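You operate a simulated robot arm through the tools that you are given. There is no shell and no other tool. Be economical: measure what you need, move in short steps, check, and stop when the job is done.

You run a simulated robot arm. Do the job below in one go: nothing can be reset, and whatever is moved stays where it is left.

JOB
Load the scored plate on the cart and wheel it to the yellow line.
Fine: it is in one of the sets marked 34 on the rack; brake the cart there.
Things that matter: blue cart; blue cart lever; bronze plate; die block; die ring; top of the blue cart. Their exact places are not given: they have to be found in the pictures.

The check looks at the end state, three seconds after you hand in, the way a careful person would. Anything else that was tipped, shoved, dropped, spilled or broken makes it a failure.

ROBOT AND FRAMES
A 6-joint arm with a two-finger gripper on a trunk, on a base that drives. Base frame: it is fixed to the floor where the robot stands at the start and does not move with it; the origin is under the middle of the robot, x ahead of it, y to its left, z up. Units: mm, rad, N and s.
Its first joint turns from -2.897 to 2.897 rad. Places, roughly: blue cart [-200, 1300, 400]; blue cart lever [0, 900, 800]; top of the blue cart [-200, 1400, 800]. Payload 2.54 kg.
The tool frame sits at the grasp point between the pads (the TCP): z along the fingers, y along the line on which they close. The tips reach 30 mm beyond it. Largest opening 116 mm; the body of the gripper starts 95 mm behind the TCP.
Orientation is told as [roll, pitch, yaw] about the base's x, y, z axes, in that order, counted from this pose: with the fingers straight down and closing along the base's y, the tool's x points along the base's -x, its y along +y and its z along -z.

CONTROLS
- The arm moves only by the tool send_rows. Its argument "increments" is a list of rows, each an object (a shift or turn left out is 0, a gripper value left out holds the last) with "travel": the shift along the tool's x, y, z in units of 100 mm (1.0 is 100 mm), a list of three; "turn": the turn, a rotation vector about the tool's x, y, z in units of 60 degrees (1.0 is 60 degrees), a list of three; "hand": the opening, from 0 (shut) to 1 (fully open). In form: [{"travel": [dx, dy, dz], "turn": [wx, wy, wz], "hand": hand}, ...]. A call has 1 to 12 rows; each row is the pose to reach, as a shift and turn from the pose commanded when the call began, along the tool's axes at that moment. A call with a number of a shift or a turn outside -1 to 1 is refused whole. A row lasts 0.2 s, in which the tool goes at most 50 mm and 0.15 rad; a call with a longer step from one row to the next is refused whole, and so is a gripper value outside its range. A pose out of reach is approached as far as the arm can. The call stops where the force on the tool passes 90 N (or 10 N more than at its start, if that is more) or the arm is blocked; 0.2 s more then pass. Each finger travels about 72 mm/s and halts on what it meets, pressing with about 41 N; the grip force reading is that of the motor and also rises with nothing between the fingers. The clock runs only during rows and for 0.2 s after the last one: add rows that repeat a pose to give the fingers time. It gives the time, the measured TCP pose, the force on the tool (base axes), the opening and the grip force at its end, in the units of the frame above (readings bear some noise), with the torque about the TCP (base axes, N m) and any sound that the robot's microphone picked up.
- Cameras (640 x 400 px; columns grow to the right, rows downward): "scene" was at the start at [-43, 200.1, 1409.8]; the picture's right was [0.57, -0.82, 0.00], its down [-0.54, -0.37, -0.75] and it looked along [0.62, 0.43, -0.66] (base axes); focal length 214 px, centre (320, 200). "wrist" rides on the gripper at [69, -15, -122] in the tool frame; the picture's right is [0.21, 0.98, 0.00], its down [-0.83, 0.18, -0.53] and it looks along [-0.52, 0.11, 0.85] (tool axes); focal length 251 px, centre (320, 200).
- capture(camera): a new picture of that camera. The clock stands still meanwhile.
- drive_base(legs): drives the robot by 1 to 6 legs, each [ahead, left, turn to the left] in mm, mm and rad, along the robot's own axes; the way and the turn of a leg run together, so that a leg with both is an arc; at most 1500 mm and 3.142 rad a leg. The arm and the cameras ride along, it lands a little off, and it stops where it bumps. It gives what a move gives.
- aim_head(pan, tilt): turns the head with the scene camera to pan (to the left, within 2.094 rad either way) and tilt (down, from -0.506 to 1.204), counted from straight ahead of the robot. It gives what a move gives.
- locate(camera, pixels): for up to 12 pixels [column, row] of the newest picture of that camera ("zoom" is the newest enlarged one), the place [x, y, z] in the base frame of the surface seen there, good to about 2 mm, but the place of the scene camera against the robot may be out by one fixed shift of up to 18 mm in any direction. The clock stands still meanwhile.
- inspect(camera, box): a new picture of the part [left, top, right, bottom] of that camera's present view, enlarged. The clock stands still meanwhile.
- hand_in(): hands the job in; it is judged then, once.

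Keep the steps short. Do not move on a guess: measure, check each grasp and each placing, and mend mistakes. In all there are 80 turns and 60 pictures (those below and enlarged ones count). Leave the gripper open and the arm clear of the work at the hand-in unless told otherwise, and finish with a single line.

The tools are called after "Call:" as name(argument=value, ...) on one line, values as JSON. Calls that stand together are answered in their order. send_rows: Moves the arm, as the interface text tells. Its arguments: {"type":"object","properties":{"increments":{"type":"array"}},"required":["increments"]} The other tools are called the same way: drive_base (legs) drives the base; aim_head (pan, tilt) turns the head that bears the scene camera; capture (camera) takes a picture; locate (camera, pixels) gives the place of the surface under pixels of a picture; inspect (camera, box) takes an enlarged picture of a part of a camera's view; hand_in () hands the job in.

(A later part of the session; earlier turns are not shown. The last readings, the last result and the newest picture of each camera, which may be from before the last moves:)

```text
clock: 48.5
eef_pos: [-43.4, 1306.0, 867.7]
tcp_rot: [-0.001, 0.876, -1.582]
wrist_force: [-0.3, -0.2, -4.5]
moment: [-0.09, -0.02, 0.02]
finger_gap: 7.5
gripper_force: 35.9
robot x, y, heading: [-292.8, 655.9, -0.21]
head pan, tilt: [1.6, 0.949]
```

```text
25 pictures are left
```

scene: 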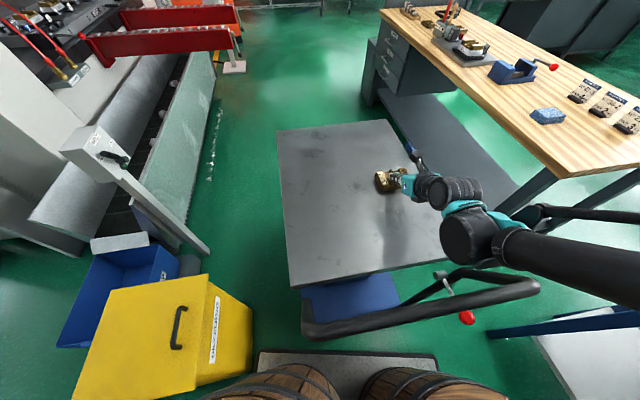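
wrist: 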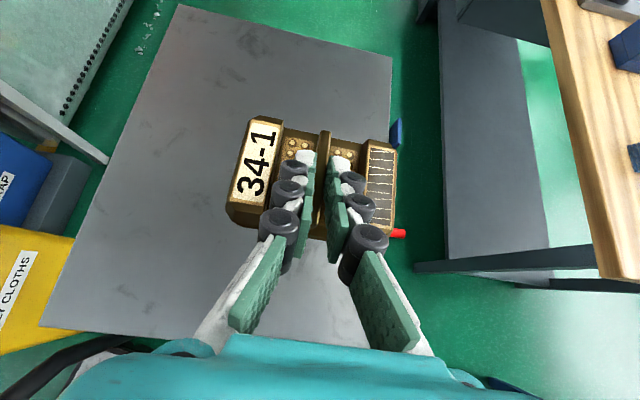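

Elbow is clear of the handle. Continue down in small steps.

Call:
send_rows(increments=[{"travel": [-0.015, 0, 0.013], "hand": 0}, {"travel": [-0.03, 0, 0.026], "hand": 0}, {"travel": [-0.038, 0, 0.032], "hand": 0}, {"travel": [-0.038, 0, 0.032], "hand": 0}])

Call:
inspect(camera="wrist", box=[200, 90, 420, 260])

```text
clock: 49.5
eef_pos: [-42.4, 1305.3, 863.8]
tcp_rot: [-0.002, 0.875, -1.585]
wrist_force: [0.5, 0.4, -4.8]
moment: [-0.08, 0.01, 0.0]
finger_gap: 7.6
gripper_force: 35.7
robot x, y, heading: [-295.4, 658.7, -0.206]
head pan, tilt: [1.6, 0.949]
```

```text
2.35 times, centred on (310, 175) of wrist
```

zoom: 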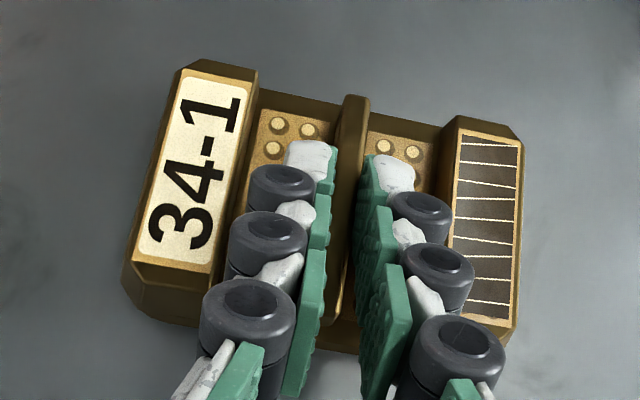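

Still hanging (≈5 N). Another 4–5 mm down in fine rows.

Call:
send_rows(increments=[{"travel": [-0.01, 0, 0.009], "hand": 0}, {"travel": [-0.02, 0, 0.017], "hand": 0}, {"travel": [-0.03, 0, 0.025], "hand": 0}, {"travel": [-0.03, 0, 0.025], "hand": 0}])

Call:
send_rows(increments=[{"travel": [-0.008, 0, 0.007], "hand": 0}, {"travel": [-0.015, 0, 0.013], "hand": 0}, {"travel": [-0.015, 0, 0.013], "hand": 0}])

```text
clock: 50.5
eef_pos: [-43.7, 1304.4, 858.8]
tcp_rot: [-0.002, 0.882, -1.583]
wrist_force: [0.3, -0.8, 23.5]
moment: [-0.15, -0.02, -0.01]
finger_gap: 7.7
gripper_force: 35.4
robot x, y, heading: [-292.4, 657.5, -0.21]
head pan, tilt: [1.6, 0.949]
```

```text
clock: 51.3
eef_pos: [-42.1, 1305.3, 857.2]
tcp_rot: [-0.003, 0.877, -1.582]
wrist_force: [3.3, 0.0, 30.4]
moment: [0.63, -0.08, -0.05]
finger_gap: 7.3
gripper_force: 35.6
robot x, y, heading: [-291.4, 657.5, -0.208]
head pan, tilt: [1.6, 0.949]
```

The plate is resting (force reversed). Ease up 1 mm, open to 16 mm, then raise straight out.

Call:
send_rows(increments=[{"travel": [0.01, 0, -0.008], "hand": 0}, {"travel": [0.01, 0, -0.008], "hand": 0.14}, {"travel": [0.01, 0, -0.008], "hand": 0.14}, {"travel": [0.01, 0, -0.008], "hand": 0.14}])

Call:
send_rows(increments=[{"travel": [0.06, 0, -0.05]}, {"travel": [0.2, 0, -0.165]}, {"travel": [0.45, 0, -0.375]}, {"travel": [0.7, 0, -0.585]}, {"travel": [0.95, 0, -0.79]}])

Call:
capture(camera="wrist")

```text
clock: 52.3
eef_pos: [-43.7, 1304.4, 859.5]
tcp_rot: [0.0, 0.877, -1.583]
wrist_force: [0.8, -1.0, 2.7]
moment: [0.01, -0.01, 0.02]
finger_gap: 16.0
gripper_force: 0.1
robot x, y, heading: [-294.9, 652.1, -0.207]
head pan, tilt: [1.6, 0.949]
```

```text
clock: 53.5
eef_pos: [-44.1, 1305.1, 981.9]
tcp_rot: [-0.002, 0.877, -1.581]
wrist_force: [0.0, -0.7, 0.2]
moment: [0.02, 0.0, 0.01]
finger_gap: 16.3
gripper_force: 0.1
robot x, y, heading: [-291.7, 651.8, -0.206]
head pan, tilt: [1.6, 0.949]
```

```text
23 pictures are left
```

wrist: 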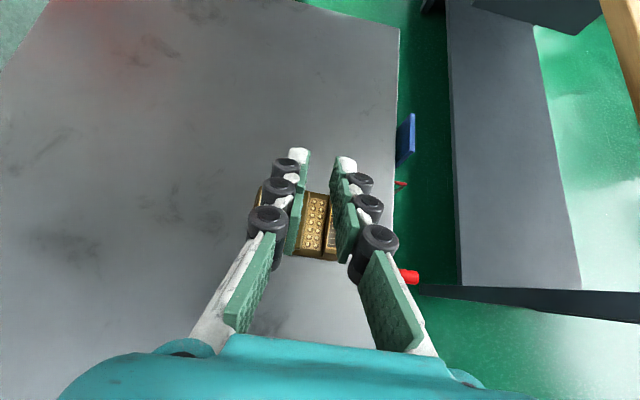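

The plate rests flat on the table. Raise above handle height and back away, then study the brake lever and the yellow line.

Call:
send_rows(increments=[{"travel": [0.19, 0, -0.16]}, {"travel": [0.38, 0, -0.32]}, {"travel": [0.57, 0, -0.48]}, {"travel": [0.84, 0, -0.7]}])

Call:
drive_base(legs=[[116, -548, 0]])

Call:
aim_head(pan=1.6, tilt=0.6)

Call:
capture(camera="scene")

```text
clock: 54.5
eef_pos: [-40.4, 1305.4, 1090.6]
tcp_rot: [-0.003, 0.877, -1.585]
wrist_force: [-0.4, 0.1, 0.5]
moment: [-0.04, -0.01, -0.03]
finger_gap: 16.2
gripper_force: 0.1
robot x, y, heading: [-292.4, 658.1, -0.21]
head pan, tilt: [1.6, 0.949]
```

```text
clock: 57.7
eef_pos: [-39.3, 746.2, 1089.8]
tcp_rot: [-0.001, 0.876, -1.588]
wrist_force: [-0.4, 0.8, -0.1]
moment: [0.0, 0.02, -0.02]
finger_gap: 16.3
gripper_force: 0.1
robot x, y, heading: [-295.5, 95.1, -0.219]
head pan, tilt: [1.6, 0.949]
```

```text
clock: 58.6
eef_pos: [-41.5, 745.3, 1090.6]
tcp_rot: [-0.001, 0.877, -1.588]
wrist_force: [-0.2, -0.2, 0.3]
moment: [0.0, 0.01, 0.0]
finger_gap: 16.5
gripper_force: 0.1
robot x, y, heading: [-296.0, 96.9, -0.218]
head pan, tilt: [1.6, 0.6]
```

```text
22 pictures are left
```

scene: 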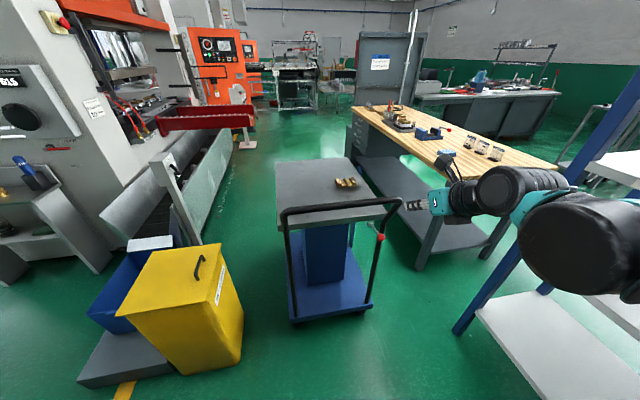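

Enlarge the lever region and the floor by the cart.

Call:
inspect(camera="scene", box=[330, 190, 430, 260])

Call:
locate(camera="zoom", pixels=[[320, 300], [300, 275], [270, 262], [255, 240], [235, 250], [340, 180], [250, 160], [285, 120], [318, 285]])

Call:
inspect(camera="scene", box=[255, 150, 415, 250])

```text
5.71 times, centred on (380, 225) of scene
```

zoom: 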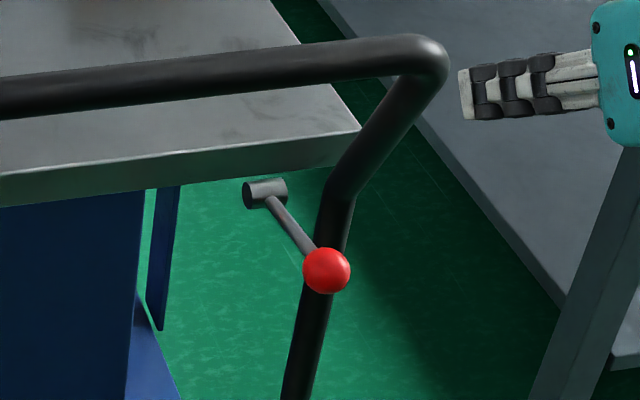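

```text
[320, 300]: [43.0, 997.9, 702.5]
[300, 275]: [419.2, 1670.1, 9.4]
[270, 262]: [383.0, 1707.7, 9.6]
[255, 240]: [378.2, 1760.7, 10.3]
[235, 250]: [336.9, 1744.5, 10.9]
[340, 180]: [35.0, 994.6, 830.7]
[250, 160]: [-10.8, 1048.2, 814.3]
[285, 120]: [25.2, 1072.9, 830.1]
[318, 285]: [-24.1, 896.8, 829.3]
```

```text
4.00 times, centred on (335, 200) of scene
```

zoom: 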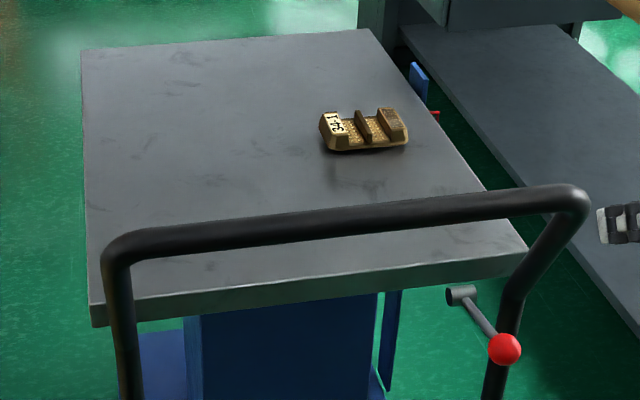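

The lever hangs from a hub near (-17,1007,818) with its ball toward us at about (-16,905,830), nearly horizontal. I'll first square the robot and point the tool straight down with fingers closing along y to grip the handle bar.

Call:
drive_base(legs=[[0, 0, 0.218]])

Call:
send_rows(increments=[{"turn": [0, -0.14, 0]}, {"turn": [0, -0.28, 0]}, {"turn": [0, -0.42, 0]}, {"turn": [0, -0.56, 0]}, {"turn": [0, -0.7, 0]}, {"turn": [0, -0.8375, 0], "hand": 1}])

Call:
send_rows(increments=[{"turn": [0, 0, -0.14], "hand": 1}, {"turn": [0, 0, -0.28]}, {"turn": [0, 0, -0.42]}, {"turn": [0, 0, -0.56]}, {"turn": [0, 0, -0.7]}, {"turn": [0, 0, -0.84]}, {"turn": [0, 0, -0.98]}])

```text
clock: 59.8
eef_pos: [-185.8, 784.1, 1090.9]
tcp_rot: [0.0, 0.877, -1.369]
wrist_force: [-0.9, -0.4, -0.6]
moment: [-0.02, 0.01, 0.03]
finger_gap: 16.0
gripper_force: 0.0
robot x, y, heading: [-293.3, 101.2, 0.002]
head pan, tilt: [1.6, 0.6]
```

```text
clock: 61.1
eef_pos: [-161.3, 785.7, 1091.2]
tcp_rot: [-0.01, -0.001, -1.339]
wrist_force: [0.0, -0.2, 0.3]
moment: [0.05, 0.0, 0.01]
finger_gap: 68.3
gripper_force: 0.1
out of reach, approached as far as the arm can: row 2, 3, 4, 5, 6
robot x, y, heading: [-295.1, 95.7, 0.003]
head pan, tilt: [1.6, 0.6]
```

```text
clock: 62.8
eef_pos: [-161.6, 787.3, 1089.6]
tcp_rot: [0.001, -0.001, -0.34]
wrist_force: [-0.4, -0.6, 0.0]
moment: [-0.02, -0.03, -0.02]
finger_gap: 115.7
gripper_force: 0.0
robot x, y, heading: [-296.9, 95.6, 0.002]
head pan, tilt: [1.6, 0.6]
```

Finish the yaw and look at the bar with the wrist camera.

Call:
send_rows(increments=[{"turn": [0, 0, -0.12], "hand": 1}, {"turn": [0, 0, -0.24], "hand": 1}, {"turn": [0, 0, -0.325], "hand": 1}])

Call:
capture(camera="wrist")

```text
clock: 63.5
eef_pos: [-160.6, 787.6, 1090.5]
tcp_rot: [0.003, 0.002, 0.001]
wrist_force: [0.4, -0.3, -0.7]
moment: [0.01, -0.01, -0.01]
finger_gap: 116.1
gripper_force: 0.1
robot x, y, heading: [-294.2, 95.6, 0.003]
head pan, tilt: [1.6, 0.6]
```

```text
19 pictures are left
```

wrist: 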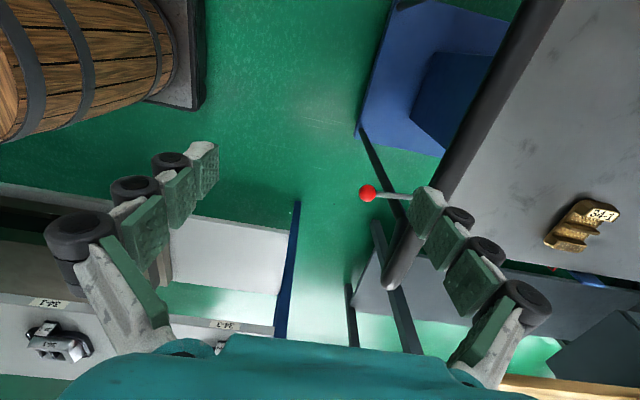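

Call:
locate(camera="wrist", pixels=[[535, 40], [500, 95], [470, 145], [525, 40], [548, 40], [367, 193], [385, 194], [405, 198], [396, 270]])

```text
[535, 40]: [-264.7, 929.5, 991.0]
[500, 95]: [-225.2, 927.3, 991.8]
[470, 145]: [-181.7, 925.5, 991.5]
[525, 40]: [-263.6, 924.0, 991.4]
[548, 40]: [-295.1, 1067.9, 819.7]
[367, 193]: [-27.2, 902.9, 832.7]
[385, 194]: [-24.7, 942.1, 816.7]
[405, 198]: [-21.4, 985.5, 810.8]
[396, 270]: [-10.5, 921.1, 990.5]
```

Bar centre ≈ y 926, z 976. I extend the arm (90 mm out, 50 mm left in x) so the base stays clear of the bin, and then place the base so the open gripper is over the bar.

Call:
send_rows(increments=[{"travel": [0.12, 0.22, 0], "hand": 1}, {"travel": [0.25, 0.45, 0], "hand": 1}, {"travel": [0.37, 0.67, 0], "hand": 1}, {"travel": [0.5, 0.9, 0], "hand": 1}])

Call:
locate(camera="scene", pixels=[[418, 268], [488, 255], [241, 345], [290, 320], [367, 308], [275, 220], [272, 215]])

```text
clock: 64.5
eef_pos: [-212.7, 877.1, 1090.6]
tcp_rot: [0.0, 0.002, -0.005]
wrist_force: [-0.1, -1.1, 1.2]
moment: [0.03, -0.01, 0.02]
finger_gap: 116.1
gripper_force: 0.1
robot x, y, heading: [-296.3, 98.7, 0.001]
head pan, tilt: [1.6, 0.6]
```

```text
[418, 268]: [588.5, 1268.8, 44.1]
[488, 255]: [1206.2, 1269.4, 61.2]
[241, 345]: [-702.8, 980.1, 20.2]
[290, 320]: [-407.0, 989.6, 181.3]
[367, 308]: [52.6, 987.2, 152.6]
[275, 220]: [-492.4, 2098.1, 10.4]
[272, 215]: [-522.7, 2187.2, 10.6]
```

Bench legs start at x≈580; plenty of room. Drive to put TCP at (-172,926).

Call:
drive_base(legs=[[40, 49, 0]])

Call:
capture(camera="wrist")

```text
clock: 65.5
eef_pos: [-173.0, 926.5, 1090.1]
tcp_rot: [0.001, 0.002, -0.001]
wrist_force: [0.3, 0.3, -0.4]
moment: [0.04, 0.0, -0.01]
finger_gap: 115.8
gripper_force: 0.1
robot x, y, heading: [-257.1, 148.1, 0.006]
head pan, tilt: [1.6, 0.6]
```

```text
18 pictures are left
```

wrist: 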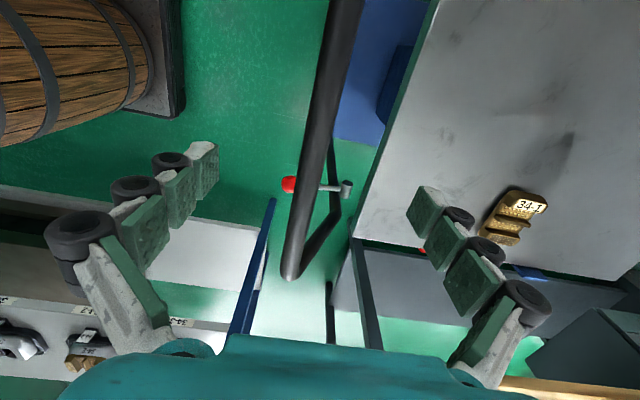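

Call:
locate(camera="wrist", pixels=[[310, 165], [322, 110], [338, 30], [322, 30], [355, 30], [288, 185], [328, 188], [347, 188], [347, 196]])

Call:
send_rows(increments=[{"travel": [0, 0, 0.25], "hand": 1}, {"travel": [0, 0, 0.5], "hand": 1}, {"travel": [0, 0, 0.75], "hand": 1}, {"travel": [0, 0, 1.0], "hand": 1}])

```text
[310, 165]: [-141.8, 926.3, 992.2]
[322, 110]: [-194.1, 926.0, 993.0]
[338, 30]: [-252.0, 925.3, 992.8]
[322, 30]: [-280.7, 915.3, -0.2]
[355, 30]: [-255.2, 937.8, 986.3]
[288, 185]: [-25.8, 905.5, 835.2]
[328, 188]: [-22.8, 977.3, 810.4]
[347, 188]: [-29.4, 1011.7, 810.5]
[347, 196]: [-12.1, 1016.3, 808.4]
```

```text
clock: 66.5
eef_pos: [-172.3, 926.0, 990.5]
tcp_rot: [-0.001, 0.001, -0.001]
wrist_force: [-0.2, -0.7, 0.6]
moment: [0.01, 0.01, 0.02]
finger_gap: 115.9
gripper_force: 0.1
robot x, y, heading: [-255.5, 145.7, 0.005]
head pan, tilt: [1.6, 0.6]
```

Bar centre confirmed at y 926. Lower 14 mm more and close on the bar.

Call:
send_rows(increments=[{"travel": [0, 0, 0.14], "hand": 1}, {"travel": [0, 0, 0.14], "hand": 0.6}, {"travel": [0, 0, 0.14], "hand": 0.4}, {"travel": [0, 0, 0.14], "hand": 0.2}, {"travel": [0, 0, 0.14], "hand": 0.1}, {"travel": [0, 0, 0.14], "hand": 0}, {"travel": [0, 0, 0.14], "hand": 0}])

```text
clock: 68.1
eef_pos: [-173.5, 927.7, 977.4]
tcp_rot: [0.0, 0.002, -0.001]
wrist_force: [-0.5, 4.1, 0.5]
moment: [0.0, 0.03, 0.09]
finger_gap: 24.5
gripper_force: 44.7
robot x, y, heading: [-255.8, 146.6, 0.004]
head pan, tilt: [1.6, 0.6]
```

Gripped the bar (24.5 mm). Test push: drive the base 40 mm left (+y) and read the force.

Call:
drive_base(legs=[[0, 40, 0]])

Call:
capture(camera="wrist")

Call:
locate(camera="wrist", pixels=[[338, 30], [322, 110], [347, 188], [288, 185], [430, 30], [385, 150]])

```text
clock: 68.9
eef_pos: [-173.6, 926.1, 977.4]
tcp_rot: [-0.025, -0.001, 0.0]
wrist_force: [0.8, -12.1, 5.5]
moment: [-0.05, 0.35, 0.04]
finger_gap: 24.5
gripper_force: 45.3
robot x, y, heading: [-255.2, 155.7, 0.004]
head pan, tilt: [1.6, 0.6]
stopped in leg 1: the force on the tool passed its limit at 118 N (the readings are from after the stop); the commanded pose is now the measured one
```

```text
17 pictures are left
```

wrist: 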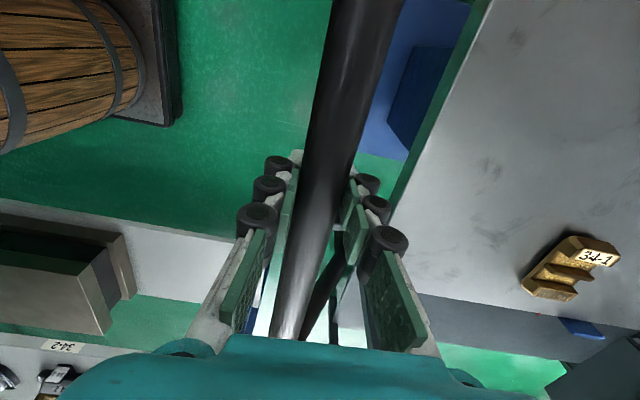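

```text
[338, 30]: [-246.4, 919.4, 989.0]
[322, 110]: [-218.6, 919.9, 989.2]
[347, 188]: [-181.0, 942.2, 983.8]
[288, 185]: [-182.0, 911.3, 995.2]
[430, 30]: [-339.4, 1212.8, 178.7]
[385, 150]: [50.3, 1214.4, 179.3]
```

118 N and no motion: the brake is on. I must release it with the lever first. Open, raise off the bar, and back away.

Call:
send_rows(increments=[{"hand": 0.4}, {"hand": 0.7}, {"hand": 1}, {"hand": 1}, {"travel": [0, 0, -0.3], "hand": 1}, {"travel": [0, 0, -0.6], "hand": 1}, {"travel": [0, 0, -0.9], "hand": 1}])

Call:
drive_base(legs=[[147, -230, 0]])

Call:
send_rows(increments=[{"travel": [0, 0, 0.14], "turn": [-0.14, 0, 0], "hand": 0.5}, {"travel": [0, 0, 0.28], "turn": [-0.28, 0, 0], "hand": 0.5}, {"travel": [0, 0, 0.42], "turn": [-0.42, 0, 0], "hand": 0.5}, {"travel": [0, 0, 0.56], "turn": [-0.56, 0, 0], "hand": 0.5}, {"travel": [0, 0, 0.7], "turn": [-0.7, 0, 0], "hand": 0.5}, {"travel": [0, 0, 0.85], "turn": [-0.84, 0, 0], "hand": 0.5}, {"travel": [0, 0, 1.0], "turn": [-0.98, 0, 0], "hand": 0.5}])

```text
clock: 70.5
eef_pos: [-173.8, 931.1, 1066.0]
tcp_rot: [-0.022, -0.001, 0.001]
wrist_force: [0.1, 0.3, 0.0]
moment: [0.01, -0.01, -0.01]
finger_gap: 115.9
gripper_force: 0.0
robot x, y, heading: [-252.4, 154.7, 0.007]
head pan, tilt: [1.6, 0.6]
```

```text
clock: 72.4
eef_pos: [-22.1, 699.9, 1065.1]
tcp_rot: [-0.021, -0.002, -0.003]
wrist_force: [0.2, 0.8, 0.0]
moment: [0.01, 0.01, -0.01]
finger_gap: 116.2
gripper_force: 0.2
robot x, y, heading: [-102.2, -77.0, 0.004]
head pan, tilt: [1.6, 0.6]
```

```text
clock: 74.0
eef_pos: [-20.9, 697.0, 964.1]
tcp_rot: [1.007, -0.002, 0.001]
wrist_force: [0.3, -0.5, -0.7]
moment: [0.02, -0.03, 0.02]
finger_gap: 58.1
gripper_force: 0.0
robot x, y, heading: [-103.3, -77.0, 0.002]
head pan, tilt: [1.6, 0.6]
```

Continue: level the tool (to 90°) while lowering 100 mm.

Call:
send_rows(increments=[{"travel": [0, -0.21, 0.13], "turn": [-0.135, 0, 0], "hand": 0.5}, {"travel": [0, -0.42, 0.27], "turn": [-0.27, 0, 0], "hand": 0.5}, {"travel": [0, -0.63, 0.4], "turn": [-0.4, 0, 0], "hand": 0.5}, {"travel": [0, -0.845, 0.534], "turn": [-0.538, 0, 0], "hand": 0.5}])

Call:
capture(camera="wrist")

```text
clock: 75.0
eef_pos: [-19.5, 696.3, 865.1]
tcp_rot: [1.545, -0.006, 0.005]
wrist_force: [0.3, 0.2, -0.4]
moment: [-0.01, -0.02, -0.02]
finger_gap: 57.8
gripper_force: 0.2
robot x, y, heading: [-101.8, -74.5, 0.0]
head pan, tilt: [1.6, 0.6]
```

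```text
16 pictures are left
```

wrist: 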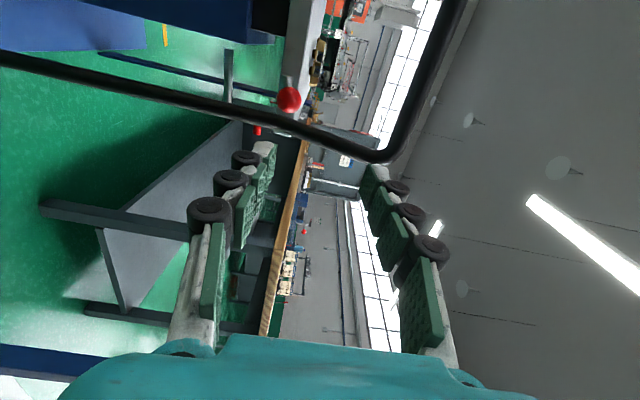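

The view is rotated (right = up). The yellow line shows under the cart at (165,35). Measure ball and line.

Call:
locate(camera="wrist", pixels=[[289, 98], [280, 98], [298, 98], [288, 80], [164, 27], [166, 45], [160, 35], [170, 35], [258, 130], [228, 75]])

Call:
inspect(camera="wrist", box=[100, 0, 340, 150])

```text
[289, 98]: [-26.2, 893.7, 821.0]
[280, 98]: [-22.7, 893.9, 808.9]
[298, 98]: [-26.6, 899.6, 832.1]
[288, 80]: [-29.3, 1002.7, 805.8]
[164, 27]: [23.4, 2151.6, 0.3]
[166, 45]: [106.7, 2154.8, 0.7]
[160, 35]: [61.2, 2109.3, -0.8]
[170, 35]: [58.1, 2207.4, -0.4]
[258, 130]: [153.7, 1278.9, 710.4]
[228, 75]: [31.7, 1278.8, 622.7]
```

```text
2.67 times, centred on (220, 75) of wrist
```

zoom: 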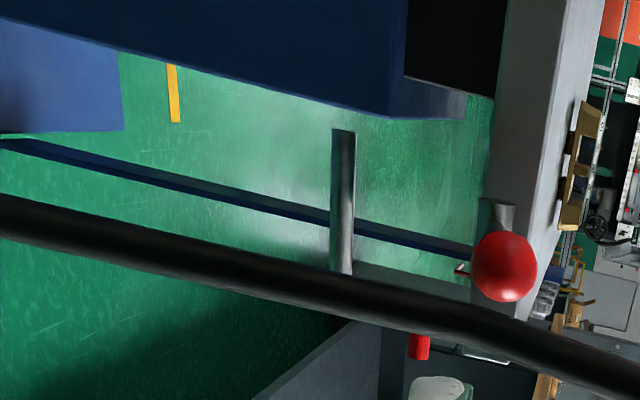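

Line centre is at y≈2153, spanning x≈-390..110 — matching the cart's width, ~490 mm ahead of the cart's front. Ball centre (-26,906,821). Lower to ball height, then drive forward so the fingers straddle the ball above and below.

Call:
send_rows(increments=[{"travel": [0.03, -0.22, 0], "hand": 0.5}, {"travel": [0.065, -0.44, 0], "hand": 0.5}])

Call:
drive_base(legs=[[0, 206, 0]])

Call:
capture(camera="wrist")

```text
clock: 75.6
eef_pos: [-25.7, 698.3, 820.4]
tcp_rot: [1.543, -0.007, 0.003]
wrist_force: [0.2, 0.7, 0.3]
moment: [-0.04, 0.01, 0.0]
finger_gap: 58.0
gripper_force: 0.1
robot x, y, heading: [-101.9, -75.0, 0.004]
head pan, tilt: [1.6, 0.6]
```

```text
clock: 77.2
eef_pos: [-30.4, 906.8, 822.0]
tcp_rot: [1.544, -0.007, 0.009]
wrist_force: [-0.7, 0.1, 0.0]
moment: [0.0, 0.02, -0.01]
finger_gap: 58.0
gripper_force: 0.0
robot x, y, heading: [-107.0, 135.1, 0.007]
head pan, tilt: [1.6, 0.6]
```

```text
14 pictures are left
```

wrist: 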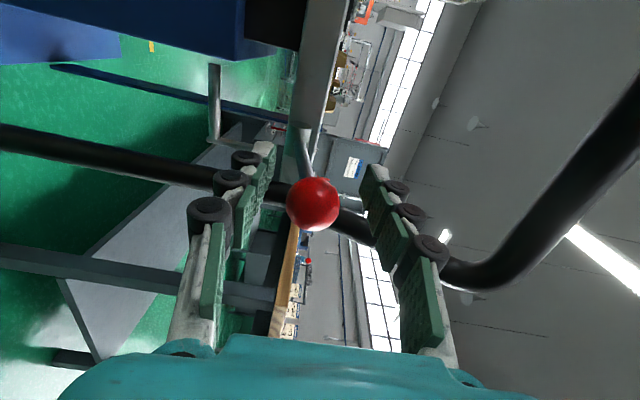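

The ball is between the fingers. Try small: move down 30 mm (16 mm free play first) and read the force.

Call:
send_rows(increments=[{"travel": [0, -0.08, 0]}, {"travel": [0, -0.15, 0]}, {"travel": [0, -0.2, 0]}, {"travel": [0, -0.25, 0]}, {"travel": [0, -0.3, 0]}])

```text
clock: 78.5
eef_pos: [-30.4, 905.8, 791.8]
tcp_rot: [1.543, -0.008, 0.008]
wrist_force: [2.4, 18.0, 43.9]
moment: [-0.62, -0.33, 0.22]
finger_gap: 81.6
gripper_force: 17.8
robot x, y, heading: [-103.0, 128.5, 0.008]
head pan, tilt: [1.6, 0.6]
```

The lower-direction push only spread the fingers; the ball stayed. Return, and try upward.

Call:
send_rows(increments=[{"travel": [0, 0.15, 0], "hand": 0.5}, {"travel": [0, 0.3, 0], "hand": 0.5}, {"travel": [0, 0.4, 0]}, {"travel": [0, 0.48, 0]}, {"travel": [0, 0.55, 0]}, {"travel": [0, 0.6, 0]}])

Call:
capture(camera="wrist")

```text
clock: 79.8
eef_pos: [-29.6, 906.4, 851.5]
tcp_rot: [1.543, -0.007, 0.008]
wrist_force: [1.6, 0.1, -3.9]
moment: [-0.01, 0.04, 0.0]
finger_gap: 60.8
gripper_force: 1.6
robot x, y, heading: [-103.6, 135.0, 0.005]
head pan, tilt: [1.6, 0.6]
```

```text
13 pictures are left
```

wrist: 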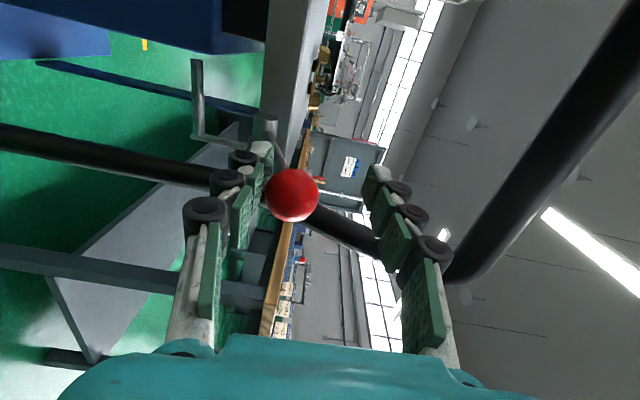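

Upward moves easily (4 N), so up = release. Narrow the gap to 40 mm and continue up along the arc, with a little forward.

Call:
send_rows(increments=[{"travel": [0, 0.03, 0.0], "hand": 0.35}, {"travel": [0, 0.1, 0.03], "hand": 0.35}, {"travel": [0, 0.17, 0.07], "hand": 0.35}, {"travel": [0, 0.24, 0.11], "hand": 0.35}, {"travel": [0, 0.3, 0.15], "hand": 0.35}, {"travel": [0, 0.3, 0.15], "hand": 0.35}])

```text
clock: 81.2
eef_pos: [-31.0, 922.9, 880.1]
tcp_rot: [1.541, -0.008, 0.009]
wrist_force: [0.9, -2.9, -2.3]
moment: [-0.16, 0.04, -0.06]
finger_gap: 43.2
gripper_force: 1.5
robot x, y, heading: [-104.3, 134.0, 0.011]
head pan, tilt: [1.6, 0.6]
```

Still light. Continue up 28, forward 22.

Call:
send_rows(increments=[{"travel": [0, 0.08, 0.05]}, {"travel": [0, 0.15, 0.1]}, {"travel": [0, 0.22, 0.16]}, {"travel": [0, 0.28, 0.22]}, {"travel": [0, 0.28, 0.22]}])

Call:
capture(camera="wrist")

```text
clock: 82.5
eef_pos: [-33.0, 946.9, 906.3]
tcp_rot: [1.542, -0.006, 0.013]
wrist_force: [-13.6, 3.0, -8.9]
moment: [-0.27, 0.43, 0.42]
finger_gap: 45.9
gripper_force: 3.8
robot x, y, heading: [-105.6, 133.2, 0.005]
head pan, tilt: [1.6, 0.6]
```

```text
12 pictures are left
```

wrist: 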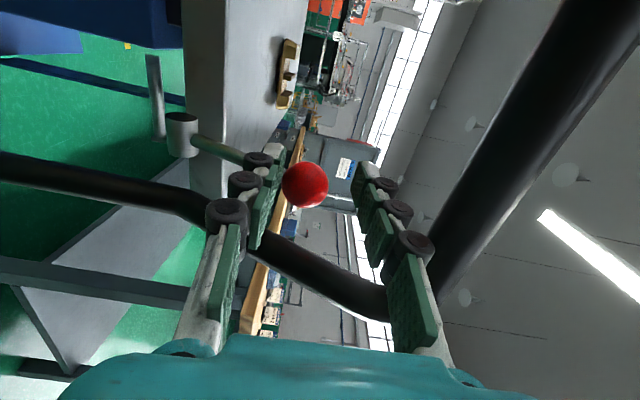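

A side force of -13.6 N appeared; the post is close on the +x side. Measure ball, hub and post.

Call:
locate(camera="wrist", pixels=[[305, 185], [290, 185], [182, 130], [215, 150], [245, 158], [205, 210], [165, 190], [290, 255], [340, 285]])

Call:
send_rows(increments=[{"travel": [0.05, -0.03, 0]}, {"travel": [0.08, -0.03, 0]}, {"travel": [0.08, -0.03, 0]}])

```text
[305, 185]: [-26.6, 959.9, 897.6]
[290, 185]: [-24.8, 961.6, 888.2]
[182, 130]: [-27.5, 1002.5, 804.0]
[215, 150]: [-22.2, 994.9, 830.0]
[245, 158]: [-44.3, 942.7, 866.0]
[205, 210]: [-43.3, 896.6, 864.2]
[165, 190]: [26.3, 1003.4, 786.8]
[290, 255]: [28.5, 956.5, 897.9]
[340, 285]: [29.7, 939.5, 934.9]
```

```text
clock: 83.2
eef_pos: [-38.6, 944.6, 904.6]
tcp_rot: [1.544, -0.008, 0.008]
wrist_force: [-0.7, -0.3, -0.8]
moment: [-0.02, -0.01, 0.02]
finger_gap: 40.8
gripper_force: 0.1
robot x, y, heading: [-104.4, 132.7, 0.012]
head pan, tilt: [1.6, 0.6]
```

Force relieved; the lever is now at ~66° up. Open a bit, back out straight, shift to the bar's middle, and raise to bar height with the tool still horizontal (fingers above and below the bar).

Call:
send_rows(increments=[{"hand": 0.5}, {"hand": 0.5}])

Call:
drive_base(legs=[[0, -150, 0], [-132, 0, 0]])

Call:
send_rows(increments=[{"travel": [0, 0.24, 0], "hand": 0.7}, {"travel": [0, 0.48, 0], "hand": 0.7}, {"travel": [0, 0.71, 0], "hand": 0.7}])

Call:
capture(camera="wrist")

```text
clock: 83.8
eef_pos: [-39.9, 944.6, 904.7]
tcp_rot: [1.542, -0.007, 0.01]
wrist_force: [0.1, 0.1, 0.6]
moment: [0.01, 0.02, 0.0]
finger_gap: 57.8
gripper_force: 0.1
robot x, y, heading: [-104.9, 133.7, 0.011]
head pan, tilt: [1.6, 0.6]
```

```text
clock: 86.1
eef_pos: [-172.9, 789.0, 904.5]
tcp_rot: [1.543, -0.006, 0.013]
wrist_force: [0.5, -0.6, -0.6]
moment: [-0.01, -0.01, 0.01]
finger_gap: 58.0
gripper_force: 0.1
robot x, y, heading: [-234.9, -26.2, 0.01]
head pan, tilt: [1.6, 0.6]
```

```text
clock: 86.9
eef_pos: [-175.2, 789.7, 978.3]
tcp_rot: [1.541, -0.006, 0.013]
wrist_force: [0.5, 0.0, -1.3]
moment: [-0.01, 0.01, -0.02]
finger_gap: 81.5
gripper_force: 0.0
robot x, y, heading: [-231.6, -23.1, 0.011]
head pan, tilt: [1.6, 0.6]
```

```text
11 pictures are left
```

wrist: 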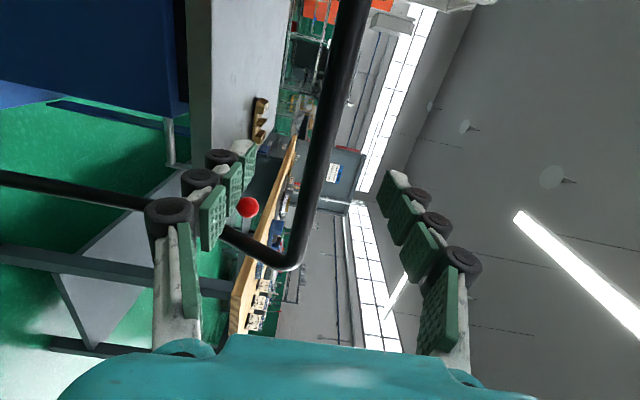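

Lever stayed up; the bar is between the finger heights. Drive forward 136 mm and close on the bar.

Call:
drive_base(legs=[[0, 136, 0]])

Call:
send_rows(increments=[{"hand": 0.5}, {"hand": 0.3}, {"hand": 0.1}, {"hand": 0}, {"hand": 0}, {"hand": 0}])

Call:
drive_base(legs=[[0, 40, 0]])

```text
clock: 88.2
eef_pos: [-175.9, 925.5, 977.1]
tcp_rot: [1.54, -0.008, 0.011]
wrist_force: [0.2, 1.1, 0.3]
moment: [0.02, 0.0, 0.03]
finger_gap: 81.2
gripper_force: 0.1
robot x, y, heading: [-237.3, 111.9, 0.01]
head pan, tilt: [1.6, 0.6]
```

```text
clock: 89.6
eef_pos: [-176.9, 924.2, 979.2]
tcp_rot: [1.546, -0.008, 0.014]
wrist_force: [1.0, 5.9, 58.2]
moment: [-0.03, 0.55, -0.01]
finger_gap: 24.2
gripper_force: 44.8
robot x, y, heading: [-236.6, 113.5, 0.015]
head pan, tilt: [1.6, 0.6]
```

```text
clock: 90.7
eef_pos: [-176.0, 969.9, 979.7]
tcp_rot: [1.543, -0.01, 0.013]
wrist_force: [-0.2, -3.2, 4.7]
moment: [0.0, 0.51, -0.08]
finger_gap: 24.0
gripper_force: 45.4
robot x, y, heading: [-235.4, 154.3, 0.013]
head pan, tilt: [1.6, 0.6]
stopped in leg 1: the force on the tool passed its limit at 95 N (the readings are from after the stop); the commanded pose is now the measured one
```

TCP advanced 45 mm and force fell back; the cart seems to roll. Check with a picture.

Call:
aim_head(pan=1.75, tilt=0.6)

Call:
capture(camera="scene")

Call:
locate(camera="scene", pixels=[[320, 200], [330, 225], [345, 205], [352, 180], [300, 230]])

```text
clock: 91.4
eef_pos: [-176.3, 970.3, 979.5]
tcp_rot: [1.541, -0.008, 0.015]
wrist_force: [0.6, -1.4, 7.0]
moment: [-0.04, 0.76, -0.15]
finger_gap: 24.4
gripper_force: 45.1
robot x, y, heading: [-238.7, 155.4, 0.015]
head pan, tilt: [1.751, 0.6]
```

```text
10 pictures are left
```

scene: 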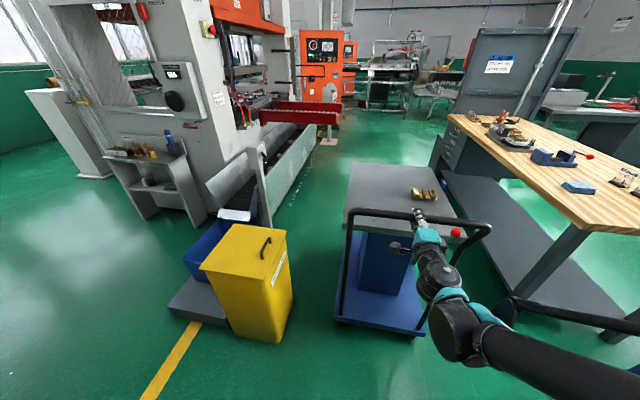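

```text
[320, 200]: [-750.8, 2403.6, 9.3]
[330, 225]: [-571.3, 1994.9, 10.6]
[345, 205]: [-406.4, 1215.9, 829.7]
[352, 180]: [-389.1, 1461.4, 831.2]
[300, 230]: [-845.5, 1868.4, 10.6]
```

Call:
locate(camera="scene", pixels=[[353, 166], [400, 167], [345, 224], [430, 233], [425, 195], [338, 318], [418, 330]])

Call:
drive_base(legs=[[0, 100, 0]])

```text
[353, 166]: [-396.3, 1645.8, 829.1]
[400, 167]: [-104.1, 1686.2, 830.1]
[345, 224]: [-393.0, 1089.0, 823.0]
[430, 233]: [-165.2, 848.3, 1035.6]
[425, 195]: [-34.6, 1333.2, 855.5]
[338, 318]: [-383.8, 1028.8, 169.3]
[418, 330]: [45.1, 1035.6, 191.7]
```

```text
clock: 92.5
eef_pos: [-176.1, 1070.6, 979.0]
tcp_rot: [1.543, -0.009, 0.013]
wrist_force: [6.3, 2.3, 14.5]
moment: [-0.05, 0.44, -0.27]
finger_gap: 23.5
gripper_force: 44.0
robot x, y, heading: [-238.9, 252.5, 0.013]
head pan, tilt: [1.751, 0.6]
```

The cart rolls (deck edge moved 988→1030) and the plate rides along. Push 300 mm more.

Call:
drive_base(legs=[[0, 150, 0], [0, 150, 0]])

Call:
aim_head(pan=1.6, tilt=0.6)

Call:
capture(camera="scene")

```text
clock: 94.9
eef_pos: [-179.7, 1371.4, 978.6]
tcp_rot: [1.544, -0.008, 0.012]
wrist_force: [0.2, -0.1, 0.2]
moment: [0.04, -0.01, -0.01]
finger_gap: 21.2
gripper_force: 38.8
robot x, y, heading: [-245.6, 556.1, 0.01]
head pan, tilt: [1.751, 0.6]
```

```text
clock: 95.6
eef_pos: [-180.1, 1369.7, 979.0]
tcp_rot: [1.543, -0.009, 0.013]
wrist_force: [0.4, 0.1, 0.9]
moment: [0.01, -0.02, 0.01]
finger_gap: 21.5
gripper_force: 39.0
robot x, y, heading: [-242.8, 553.8, 0.012]
head pan, tilt: [1.6, 0.6]
```

```text
9 pictures are left
```

scene: 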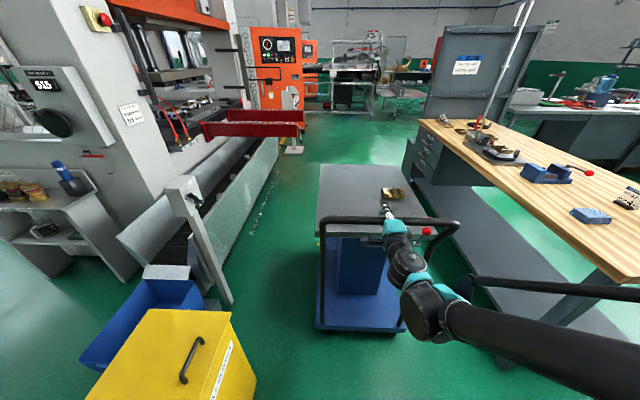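

Grip gap shrank to 21.5, so the bar slid a little toward the tips. Measure the cart.

Call:
locate(camera="scene", pixels=[[323, 167], [400, 168], [319, 215], [345, 220], [440, 224], [318, 326], [400, 330], [395, 193], [428, 230], [320, 190], [322, 240]])

Call:
inspect(camera="scene", box=[290, 150, 470, 345])

```text
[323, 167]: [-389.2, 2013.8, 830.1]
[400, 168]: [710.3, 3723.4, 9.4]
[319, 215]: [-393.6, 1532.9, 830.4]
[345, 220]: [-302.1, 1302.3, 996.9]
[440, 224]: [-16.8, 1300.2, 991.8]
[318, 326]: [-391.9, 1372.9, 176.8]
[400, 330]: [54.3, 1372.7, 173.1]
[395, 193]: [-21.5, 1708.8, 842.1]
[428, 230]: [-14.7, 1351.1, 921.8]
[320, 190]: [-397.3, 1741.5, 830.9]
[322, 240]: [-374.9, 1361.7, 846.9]
```

```text
2.05 times, centred on (380, 248) of scene
```

zoom: 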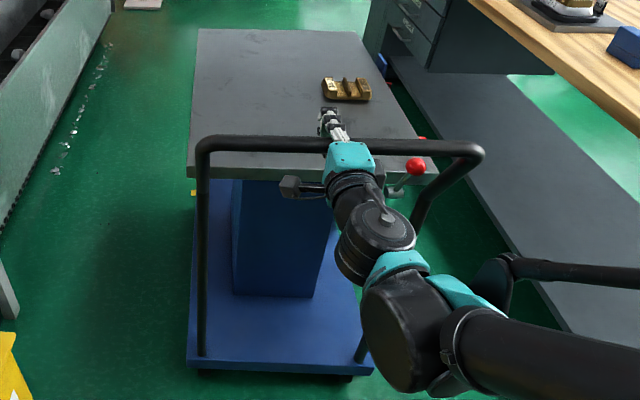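

The bar is now at y≈1302: the fingers slid ~70 mm along it; the cart has moved 385 mm of ~490. The gripper palm is just behind the bar, so continuing pushes with the palm. Drive 60 mm more and check.

Call:
drive_base(legs=[[0, 60, 0]])

Call:
capture(camera="scene")

Call:
locate(camera="scene", pixels=[[318, 340], [345, 225], [318, 245], [323, 165], [440, 228], [320, 200], [316, 240]])

```text
clock: 96.5
eef_pos: [-181.5, 1401.9, 978.7]
tcp_rot: [1.543, -0.01, 0.01]
wrist_force: [-0.5, 0.2, -0.2]
moment: [0.01, 0.03, 0.04]
finger_gap: 21.7
gripper_force: 38.9
robot x, y, heading: [-239.6, 589.7, 0.008]
head pan, tilt: [1.6, 0.6]
stopped in leg 1: the robot was blocked; the commanded pose is now the measured one
```

```text
7 pictures are left
```

scene: 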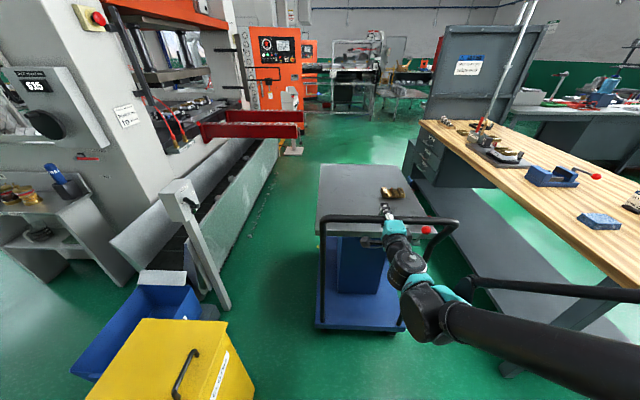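

```text
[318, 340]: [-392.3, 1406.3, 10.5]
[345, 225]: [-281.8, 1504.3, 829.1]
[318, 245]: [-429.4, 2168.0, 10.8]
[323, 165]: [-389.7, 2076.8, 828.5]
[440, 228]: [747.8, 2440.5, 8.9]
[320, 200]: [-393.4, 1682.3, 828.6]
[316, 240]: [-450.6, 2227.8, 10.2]
```

The base was blocked. Find out by what: measure bench edge, bar, deck edge and bin in this picture.

Call:
locate(camera="scene", pixels=[[345, 217], [318, 327], [400, 327], [450, 260], [470, 280], [425, 190], [413, 165], [405, 180], [500, 365], [230, 395], [220, 310], [440, 222]])

Call:
inspect(camera="scene", box=[300, 150, 480, 345])

```text
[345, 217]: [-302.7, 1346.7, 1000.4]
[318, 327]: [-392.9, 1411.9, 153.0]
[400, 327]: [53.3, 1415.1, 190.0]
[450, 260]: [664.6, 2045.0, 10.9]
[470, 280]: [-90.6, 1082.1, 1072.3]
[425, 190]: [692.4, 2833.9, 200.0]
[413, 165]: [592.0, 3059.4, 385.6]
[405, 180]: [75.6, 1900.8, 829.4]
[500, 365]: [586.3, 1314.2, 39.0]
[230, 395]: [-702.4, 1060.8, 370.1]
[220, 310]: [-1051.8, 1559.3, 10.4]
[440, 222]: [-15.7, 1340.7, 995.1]
```

```text
2.05 times, centred on (390, 248) of scene
```

zoom: 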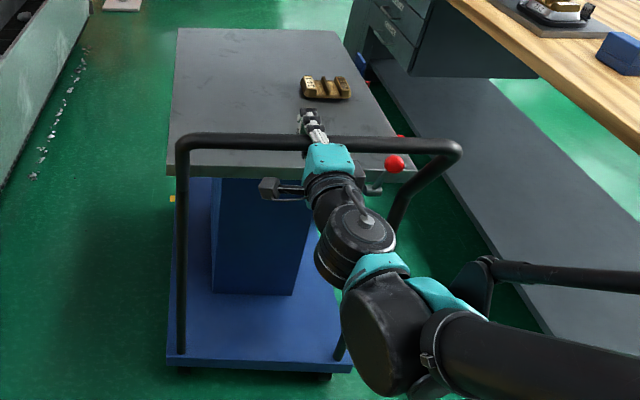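

Nothing external touches; the palm just butted the bar and the cart rolled to 425 mm total (front ≈2086; line ≈2110–2200). Push again 70 mm.

Call:
drive_base(legs=[[0, 70, 0]])

Call:
capture(camera="scene")

Call:
locate(camera="scene", pixels=[[345, 217], [318, 327], [400, 327], [318, 240], [316, 245], [323, 170], [440, 222]])

```text
clock: 97.4
eef_pos: [-183.5, 1440.5, 976.6]
tcp_rot: [1.541, -0.007, 0.011]
wrist_force: [0.7, -0.3, 1.1]
moment: [-0.05, -0.01, 0.01]
finger_gap: 21.6
gripper_force: 38.2
robot x, y, heading: [-244.0, 630.7, 0.017]
head pan, tilt: [1.6, 0.6]
stopped in leg 1: the force on the tool passed its limit at 102 N (the readings are from after the stop); the commanded pose is now the measured one
```

```text
5 pictures are left
```

scene: 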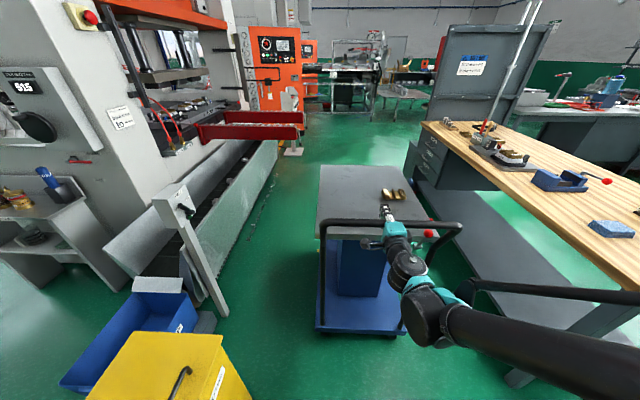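

```text
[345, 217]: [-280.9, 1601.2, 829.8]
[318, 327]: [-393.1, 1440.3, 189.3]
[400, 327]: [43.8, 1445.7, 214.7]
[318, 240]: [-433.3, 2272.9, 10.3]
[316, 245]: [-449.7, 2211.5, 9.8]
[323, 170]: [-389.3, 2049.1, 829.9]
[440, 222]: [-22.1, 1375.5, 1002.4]
```

Cart moved ~454 mm; front ≈2115, just reaching the line. One more short push (~35 mm).

Call:
drive_base(legs=[[0, 52, 0]])

Call:
aim_head(pan=1.7, tilt=0.62)

Call:
capture(camera="scene")

Call:
locate(camera="scene", pixels=[[345, 320], [345, 325], [400, 325], [340, 160], [342, 163], [380, 222], [336, 240]])

```text
clock: 98.3
eef_pos: [-181.8, 1459.3, 975.8]
tcp_rot: [1.544, -0.009, 0.012]
wrist_force: [2.0, -15.3, 21.2]
moment: [-1.93, -0.51, -0.15]
finger_gap: 21.3
gripper_force: 38.3
robot x, y, heading: [-241.5, 659.5, 0.009]
head pan, tilt: [1.6, 0.6]
stopped in leg 1: the force on the tool passed its limit at 160 N (the readings are from after the stop); the commanded pose is now the measured one
```

```text
clock: 99.0
eef_pos: [-183.2, 1459.7, 975.8]
tcp_rot: [1.543, -0.008, 0.013]
wrist_force: [1.6, -24.3, 25.4]
moment: [-2.38, -0.58, -0.31]
finger_gap: 21.7
gripper_force: 38.6
robot x, y, heading: [-241.5, 658.2, 0.01]
head pan, tilt: [1.7, 0.62]
```

```text
4 pictures are left
```

scene: 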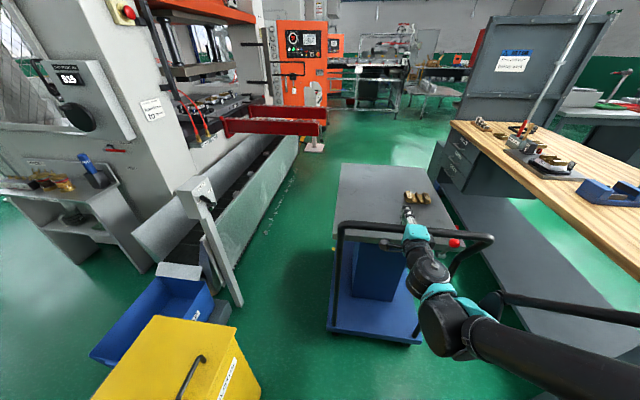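

```text
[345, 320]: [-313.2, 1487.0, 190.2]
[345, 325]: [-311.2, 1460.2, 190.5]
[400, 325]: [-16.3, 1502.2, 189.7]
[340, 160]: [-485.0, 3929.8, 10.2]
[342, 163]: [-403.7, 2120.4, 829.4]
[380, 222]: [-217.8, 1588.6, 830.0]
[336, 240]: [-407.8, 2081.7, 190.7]
```

Palm is now in contact with the bar (−24 N). Front ≈2117–2120, line ≈2130–2176. Push 35 mm more from contact.

Call:
drive_base(legs=[[0, 35, 0]])

Call:
send_rows(increments=[{"hand": 0.0}])

```text
clock: 99.7
eef_pos: [-184.6, 1459.3, 975.7]
tcp_rot: [1.542, -0.009, 0.014]
wrist_force: [1.7, -17.6, 21.1]
moment: [-1.97, -0.48, -0.2]
finger_gap: 21.5
gripper_force: 39.2
robot x, y, heading: [-245.5, 658.9, 0.013]
head pan, tilt: [1.7, 0.62]
stopped in leg 1: the robot was blocked; the commanded pose is now the measured one
```

```text
clock: 100.1
eef_pos: [-183.0, 1458.7, 976.7]
tcp_rot: [1.543, -0.006, 0.012]
wrist_force: [1.7, -21.9, 26.3]
moment: [-2.43, -0.62, -0.28]
finger_gap: 21.2
gripper_force: 39.1
robot x, y, heading: [-242.5, 663.7, 0.014]
head pan, tilt: [1.7, 0.62]
```

The base is blocked in this posture. Relieve it: open, back off so the pads sit at the bar again, and look with the wrist camera.

Call:
send_rows(increments=[{"hand": 0.3}, {"hand": 0.6}, {"hand": 0.7}, {"hand": 0.7}])

Call:
drive_base(legs=[[0, -140, 0]])

Call:
capture(camera="wrist")

```text
clock: 101.1
eef_pos: [-182.8, 1459.2, 975.3]
tcp_rot: [1.542, -0.008, 0.012]
wrist_force: [2.3, -31.3, 22.8]
moment: [-1.98, -0.46, -0.53]
finger_gap: 82.5
gripper_force: 0.4
robot x, y, heading: [-240.4, 657.3, 0.015]
head pan, tilt: [1.7, 0.62]
```

```text
clock: 102.4
eef_pos: [-181.0, 1320.2, 974.0]
tcp_rot: [1.541, -0.007, 0.009]
wrist_force: [0.8, 0.2, -0.6]
moment: [0.04, -0.02, 0.01]
finger_gap: 81.2
gripper_force: 0.0
robot x, y, heading: [-241.4, 517.5, 0.012]
head pan, tilt: [1.7, 0.62]
```

```text
3 pictures are left
```

wrist: 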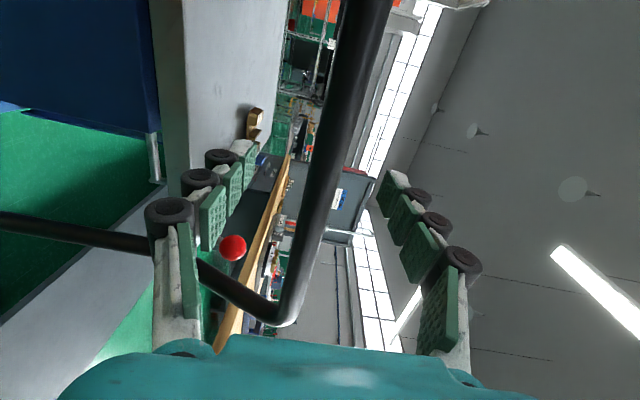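

Call:
locate(camera="wrist", pixels=[[340, 110], [325, 160], [360, 40], [232, 248], [224, 248], [255, 135], [170, 60], [185, 60], [283, 305], [205, 20]])

```text
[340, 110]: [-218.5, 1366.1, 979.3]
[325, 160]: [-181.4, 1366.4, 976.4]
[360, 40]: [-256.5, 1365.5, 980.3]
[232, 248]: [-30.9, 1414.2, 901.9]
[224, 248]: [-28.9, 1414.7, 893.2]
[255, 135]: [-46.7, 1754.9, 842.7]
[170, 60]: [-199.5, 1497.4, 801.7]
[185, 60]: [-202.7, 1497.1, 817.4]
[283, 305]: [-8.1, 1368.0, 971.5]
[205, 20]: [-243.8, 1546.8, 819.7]
```

Cart has really moved 454 mm (bar at 1380), lever still up. The last pushes hit hard and fast; I'll regrip with the pads and push slowly with the arm, reading the force.

Call:
drive_base(legs=[[0, 60, 0]])

Call:
send_rows(increments=[{"hand": 0.5}, {"hand": 0.3}, {"hand": 0.1}, {"hand": 0}, {"hand": 0}, {"hand": 0}])

Call:
send_rows(increments=[{"travel": [0, 0, 0.02]}, {"travel": [0, 0, 0.04]}, {"travel": [0, 0, 0.06]}, {"travel": [0, 0, 0.08]}, {"travel": [0, 0, 0.1]}, {"travel": [0, 0, 0.12]}, {"travel": [0, 0, 0.12]}])

```text
clock: 103.4
eef_pos: [-181.9, 1379.1, 974.1]
tcp_rot: [1.543, -0.006, 0.011]
wrist_force: [0.2, -0.1, 1.1]
moment: [0.01, 0.02, -0.02]
finger_gap: 81.3
gripper_force: 0.3
robot x, y, heading: [-242.5, 575.7, 0.009]
head pan, tilt: [1.7, 0.62]
```

```text
clock: 104.8
eef_pos: [-181.8, 1376.9, 977.4]
tcp_rot: [1.542, -0.011, 0.013]
wrist_force: [3.4, 1.2, 82.4]
moment: [0.02, 0.46, 0.12]
finger_gap: 27.1
gripper_force: 41.6
robot x, y, heading: [-243.5, 579.5, 0.012]
head pan, tilt: [1.7, 0.62]
```

```text
clock: 106.4
eef_pos: [-183.5, 1387.4, 976.3]
tcp_rot: [1.545, -0.009, 0.012]
wrist_force: [-3.4, -15.4, 81.5]
moment: [-0.48, 0.44, -0.05]
finger_gap: 23.8
gripper_force: 45.1
robot x, y, heading: [-242.1, 577.9, 0.007]
head pan, tilt: [1.7, 0.62]
```

Only −15 N in y for ~10 mm; a vertical preload of 82 N shows the bar centre is slightly higher. Raise 4 mm to relieve and push 25 mm more slowly.

Call:
send_rows(increments=[{"travel": [0, 0.02, 0]}, {"travel": [0, 0.04, 0]}, {"travel": [0, 0.04, 0.02]}, {"travel": [0, 0.04, 0.05]}, {"travel": [0, 0.04, 0.08]}, {"travel": [0, 0.04, 0.11]}, {"travel": [0, 0.04, 0.14]}, {"travel": [0, 0.04, 0.17]}, {"travel": [0, 0.04, 0.2]}, {"travel": [0, 0.04, 0.23]}, {"travel": [0, 0.04, 0.25]}, {"travel": [0, 0.04, 0.25]}])

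Call:
locate(camera="wrist", pixels=[[340, 110]])

```text
clock: 109.0
eef_pos: [-181.5, 1415.9, 977.0]
tcp_rot: [1.543, -0.006, 0.009]
wrist_force: [1.6, -25.5, -33.2]
moment: [1.26, 0.44, 0.09]
finger_gap: 22.6
gripper_force: 41.5
robot x, y, heading: [-243.9, 582.1, 0.013]
head pan, tilt: [1.7, 0.62]
```

```text
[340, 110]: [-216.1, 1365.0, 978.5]
```

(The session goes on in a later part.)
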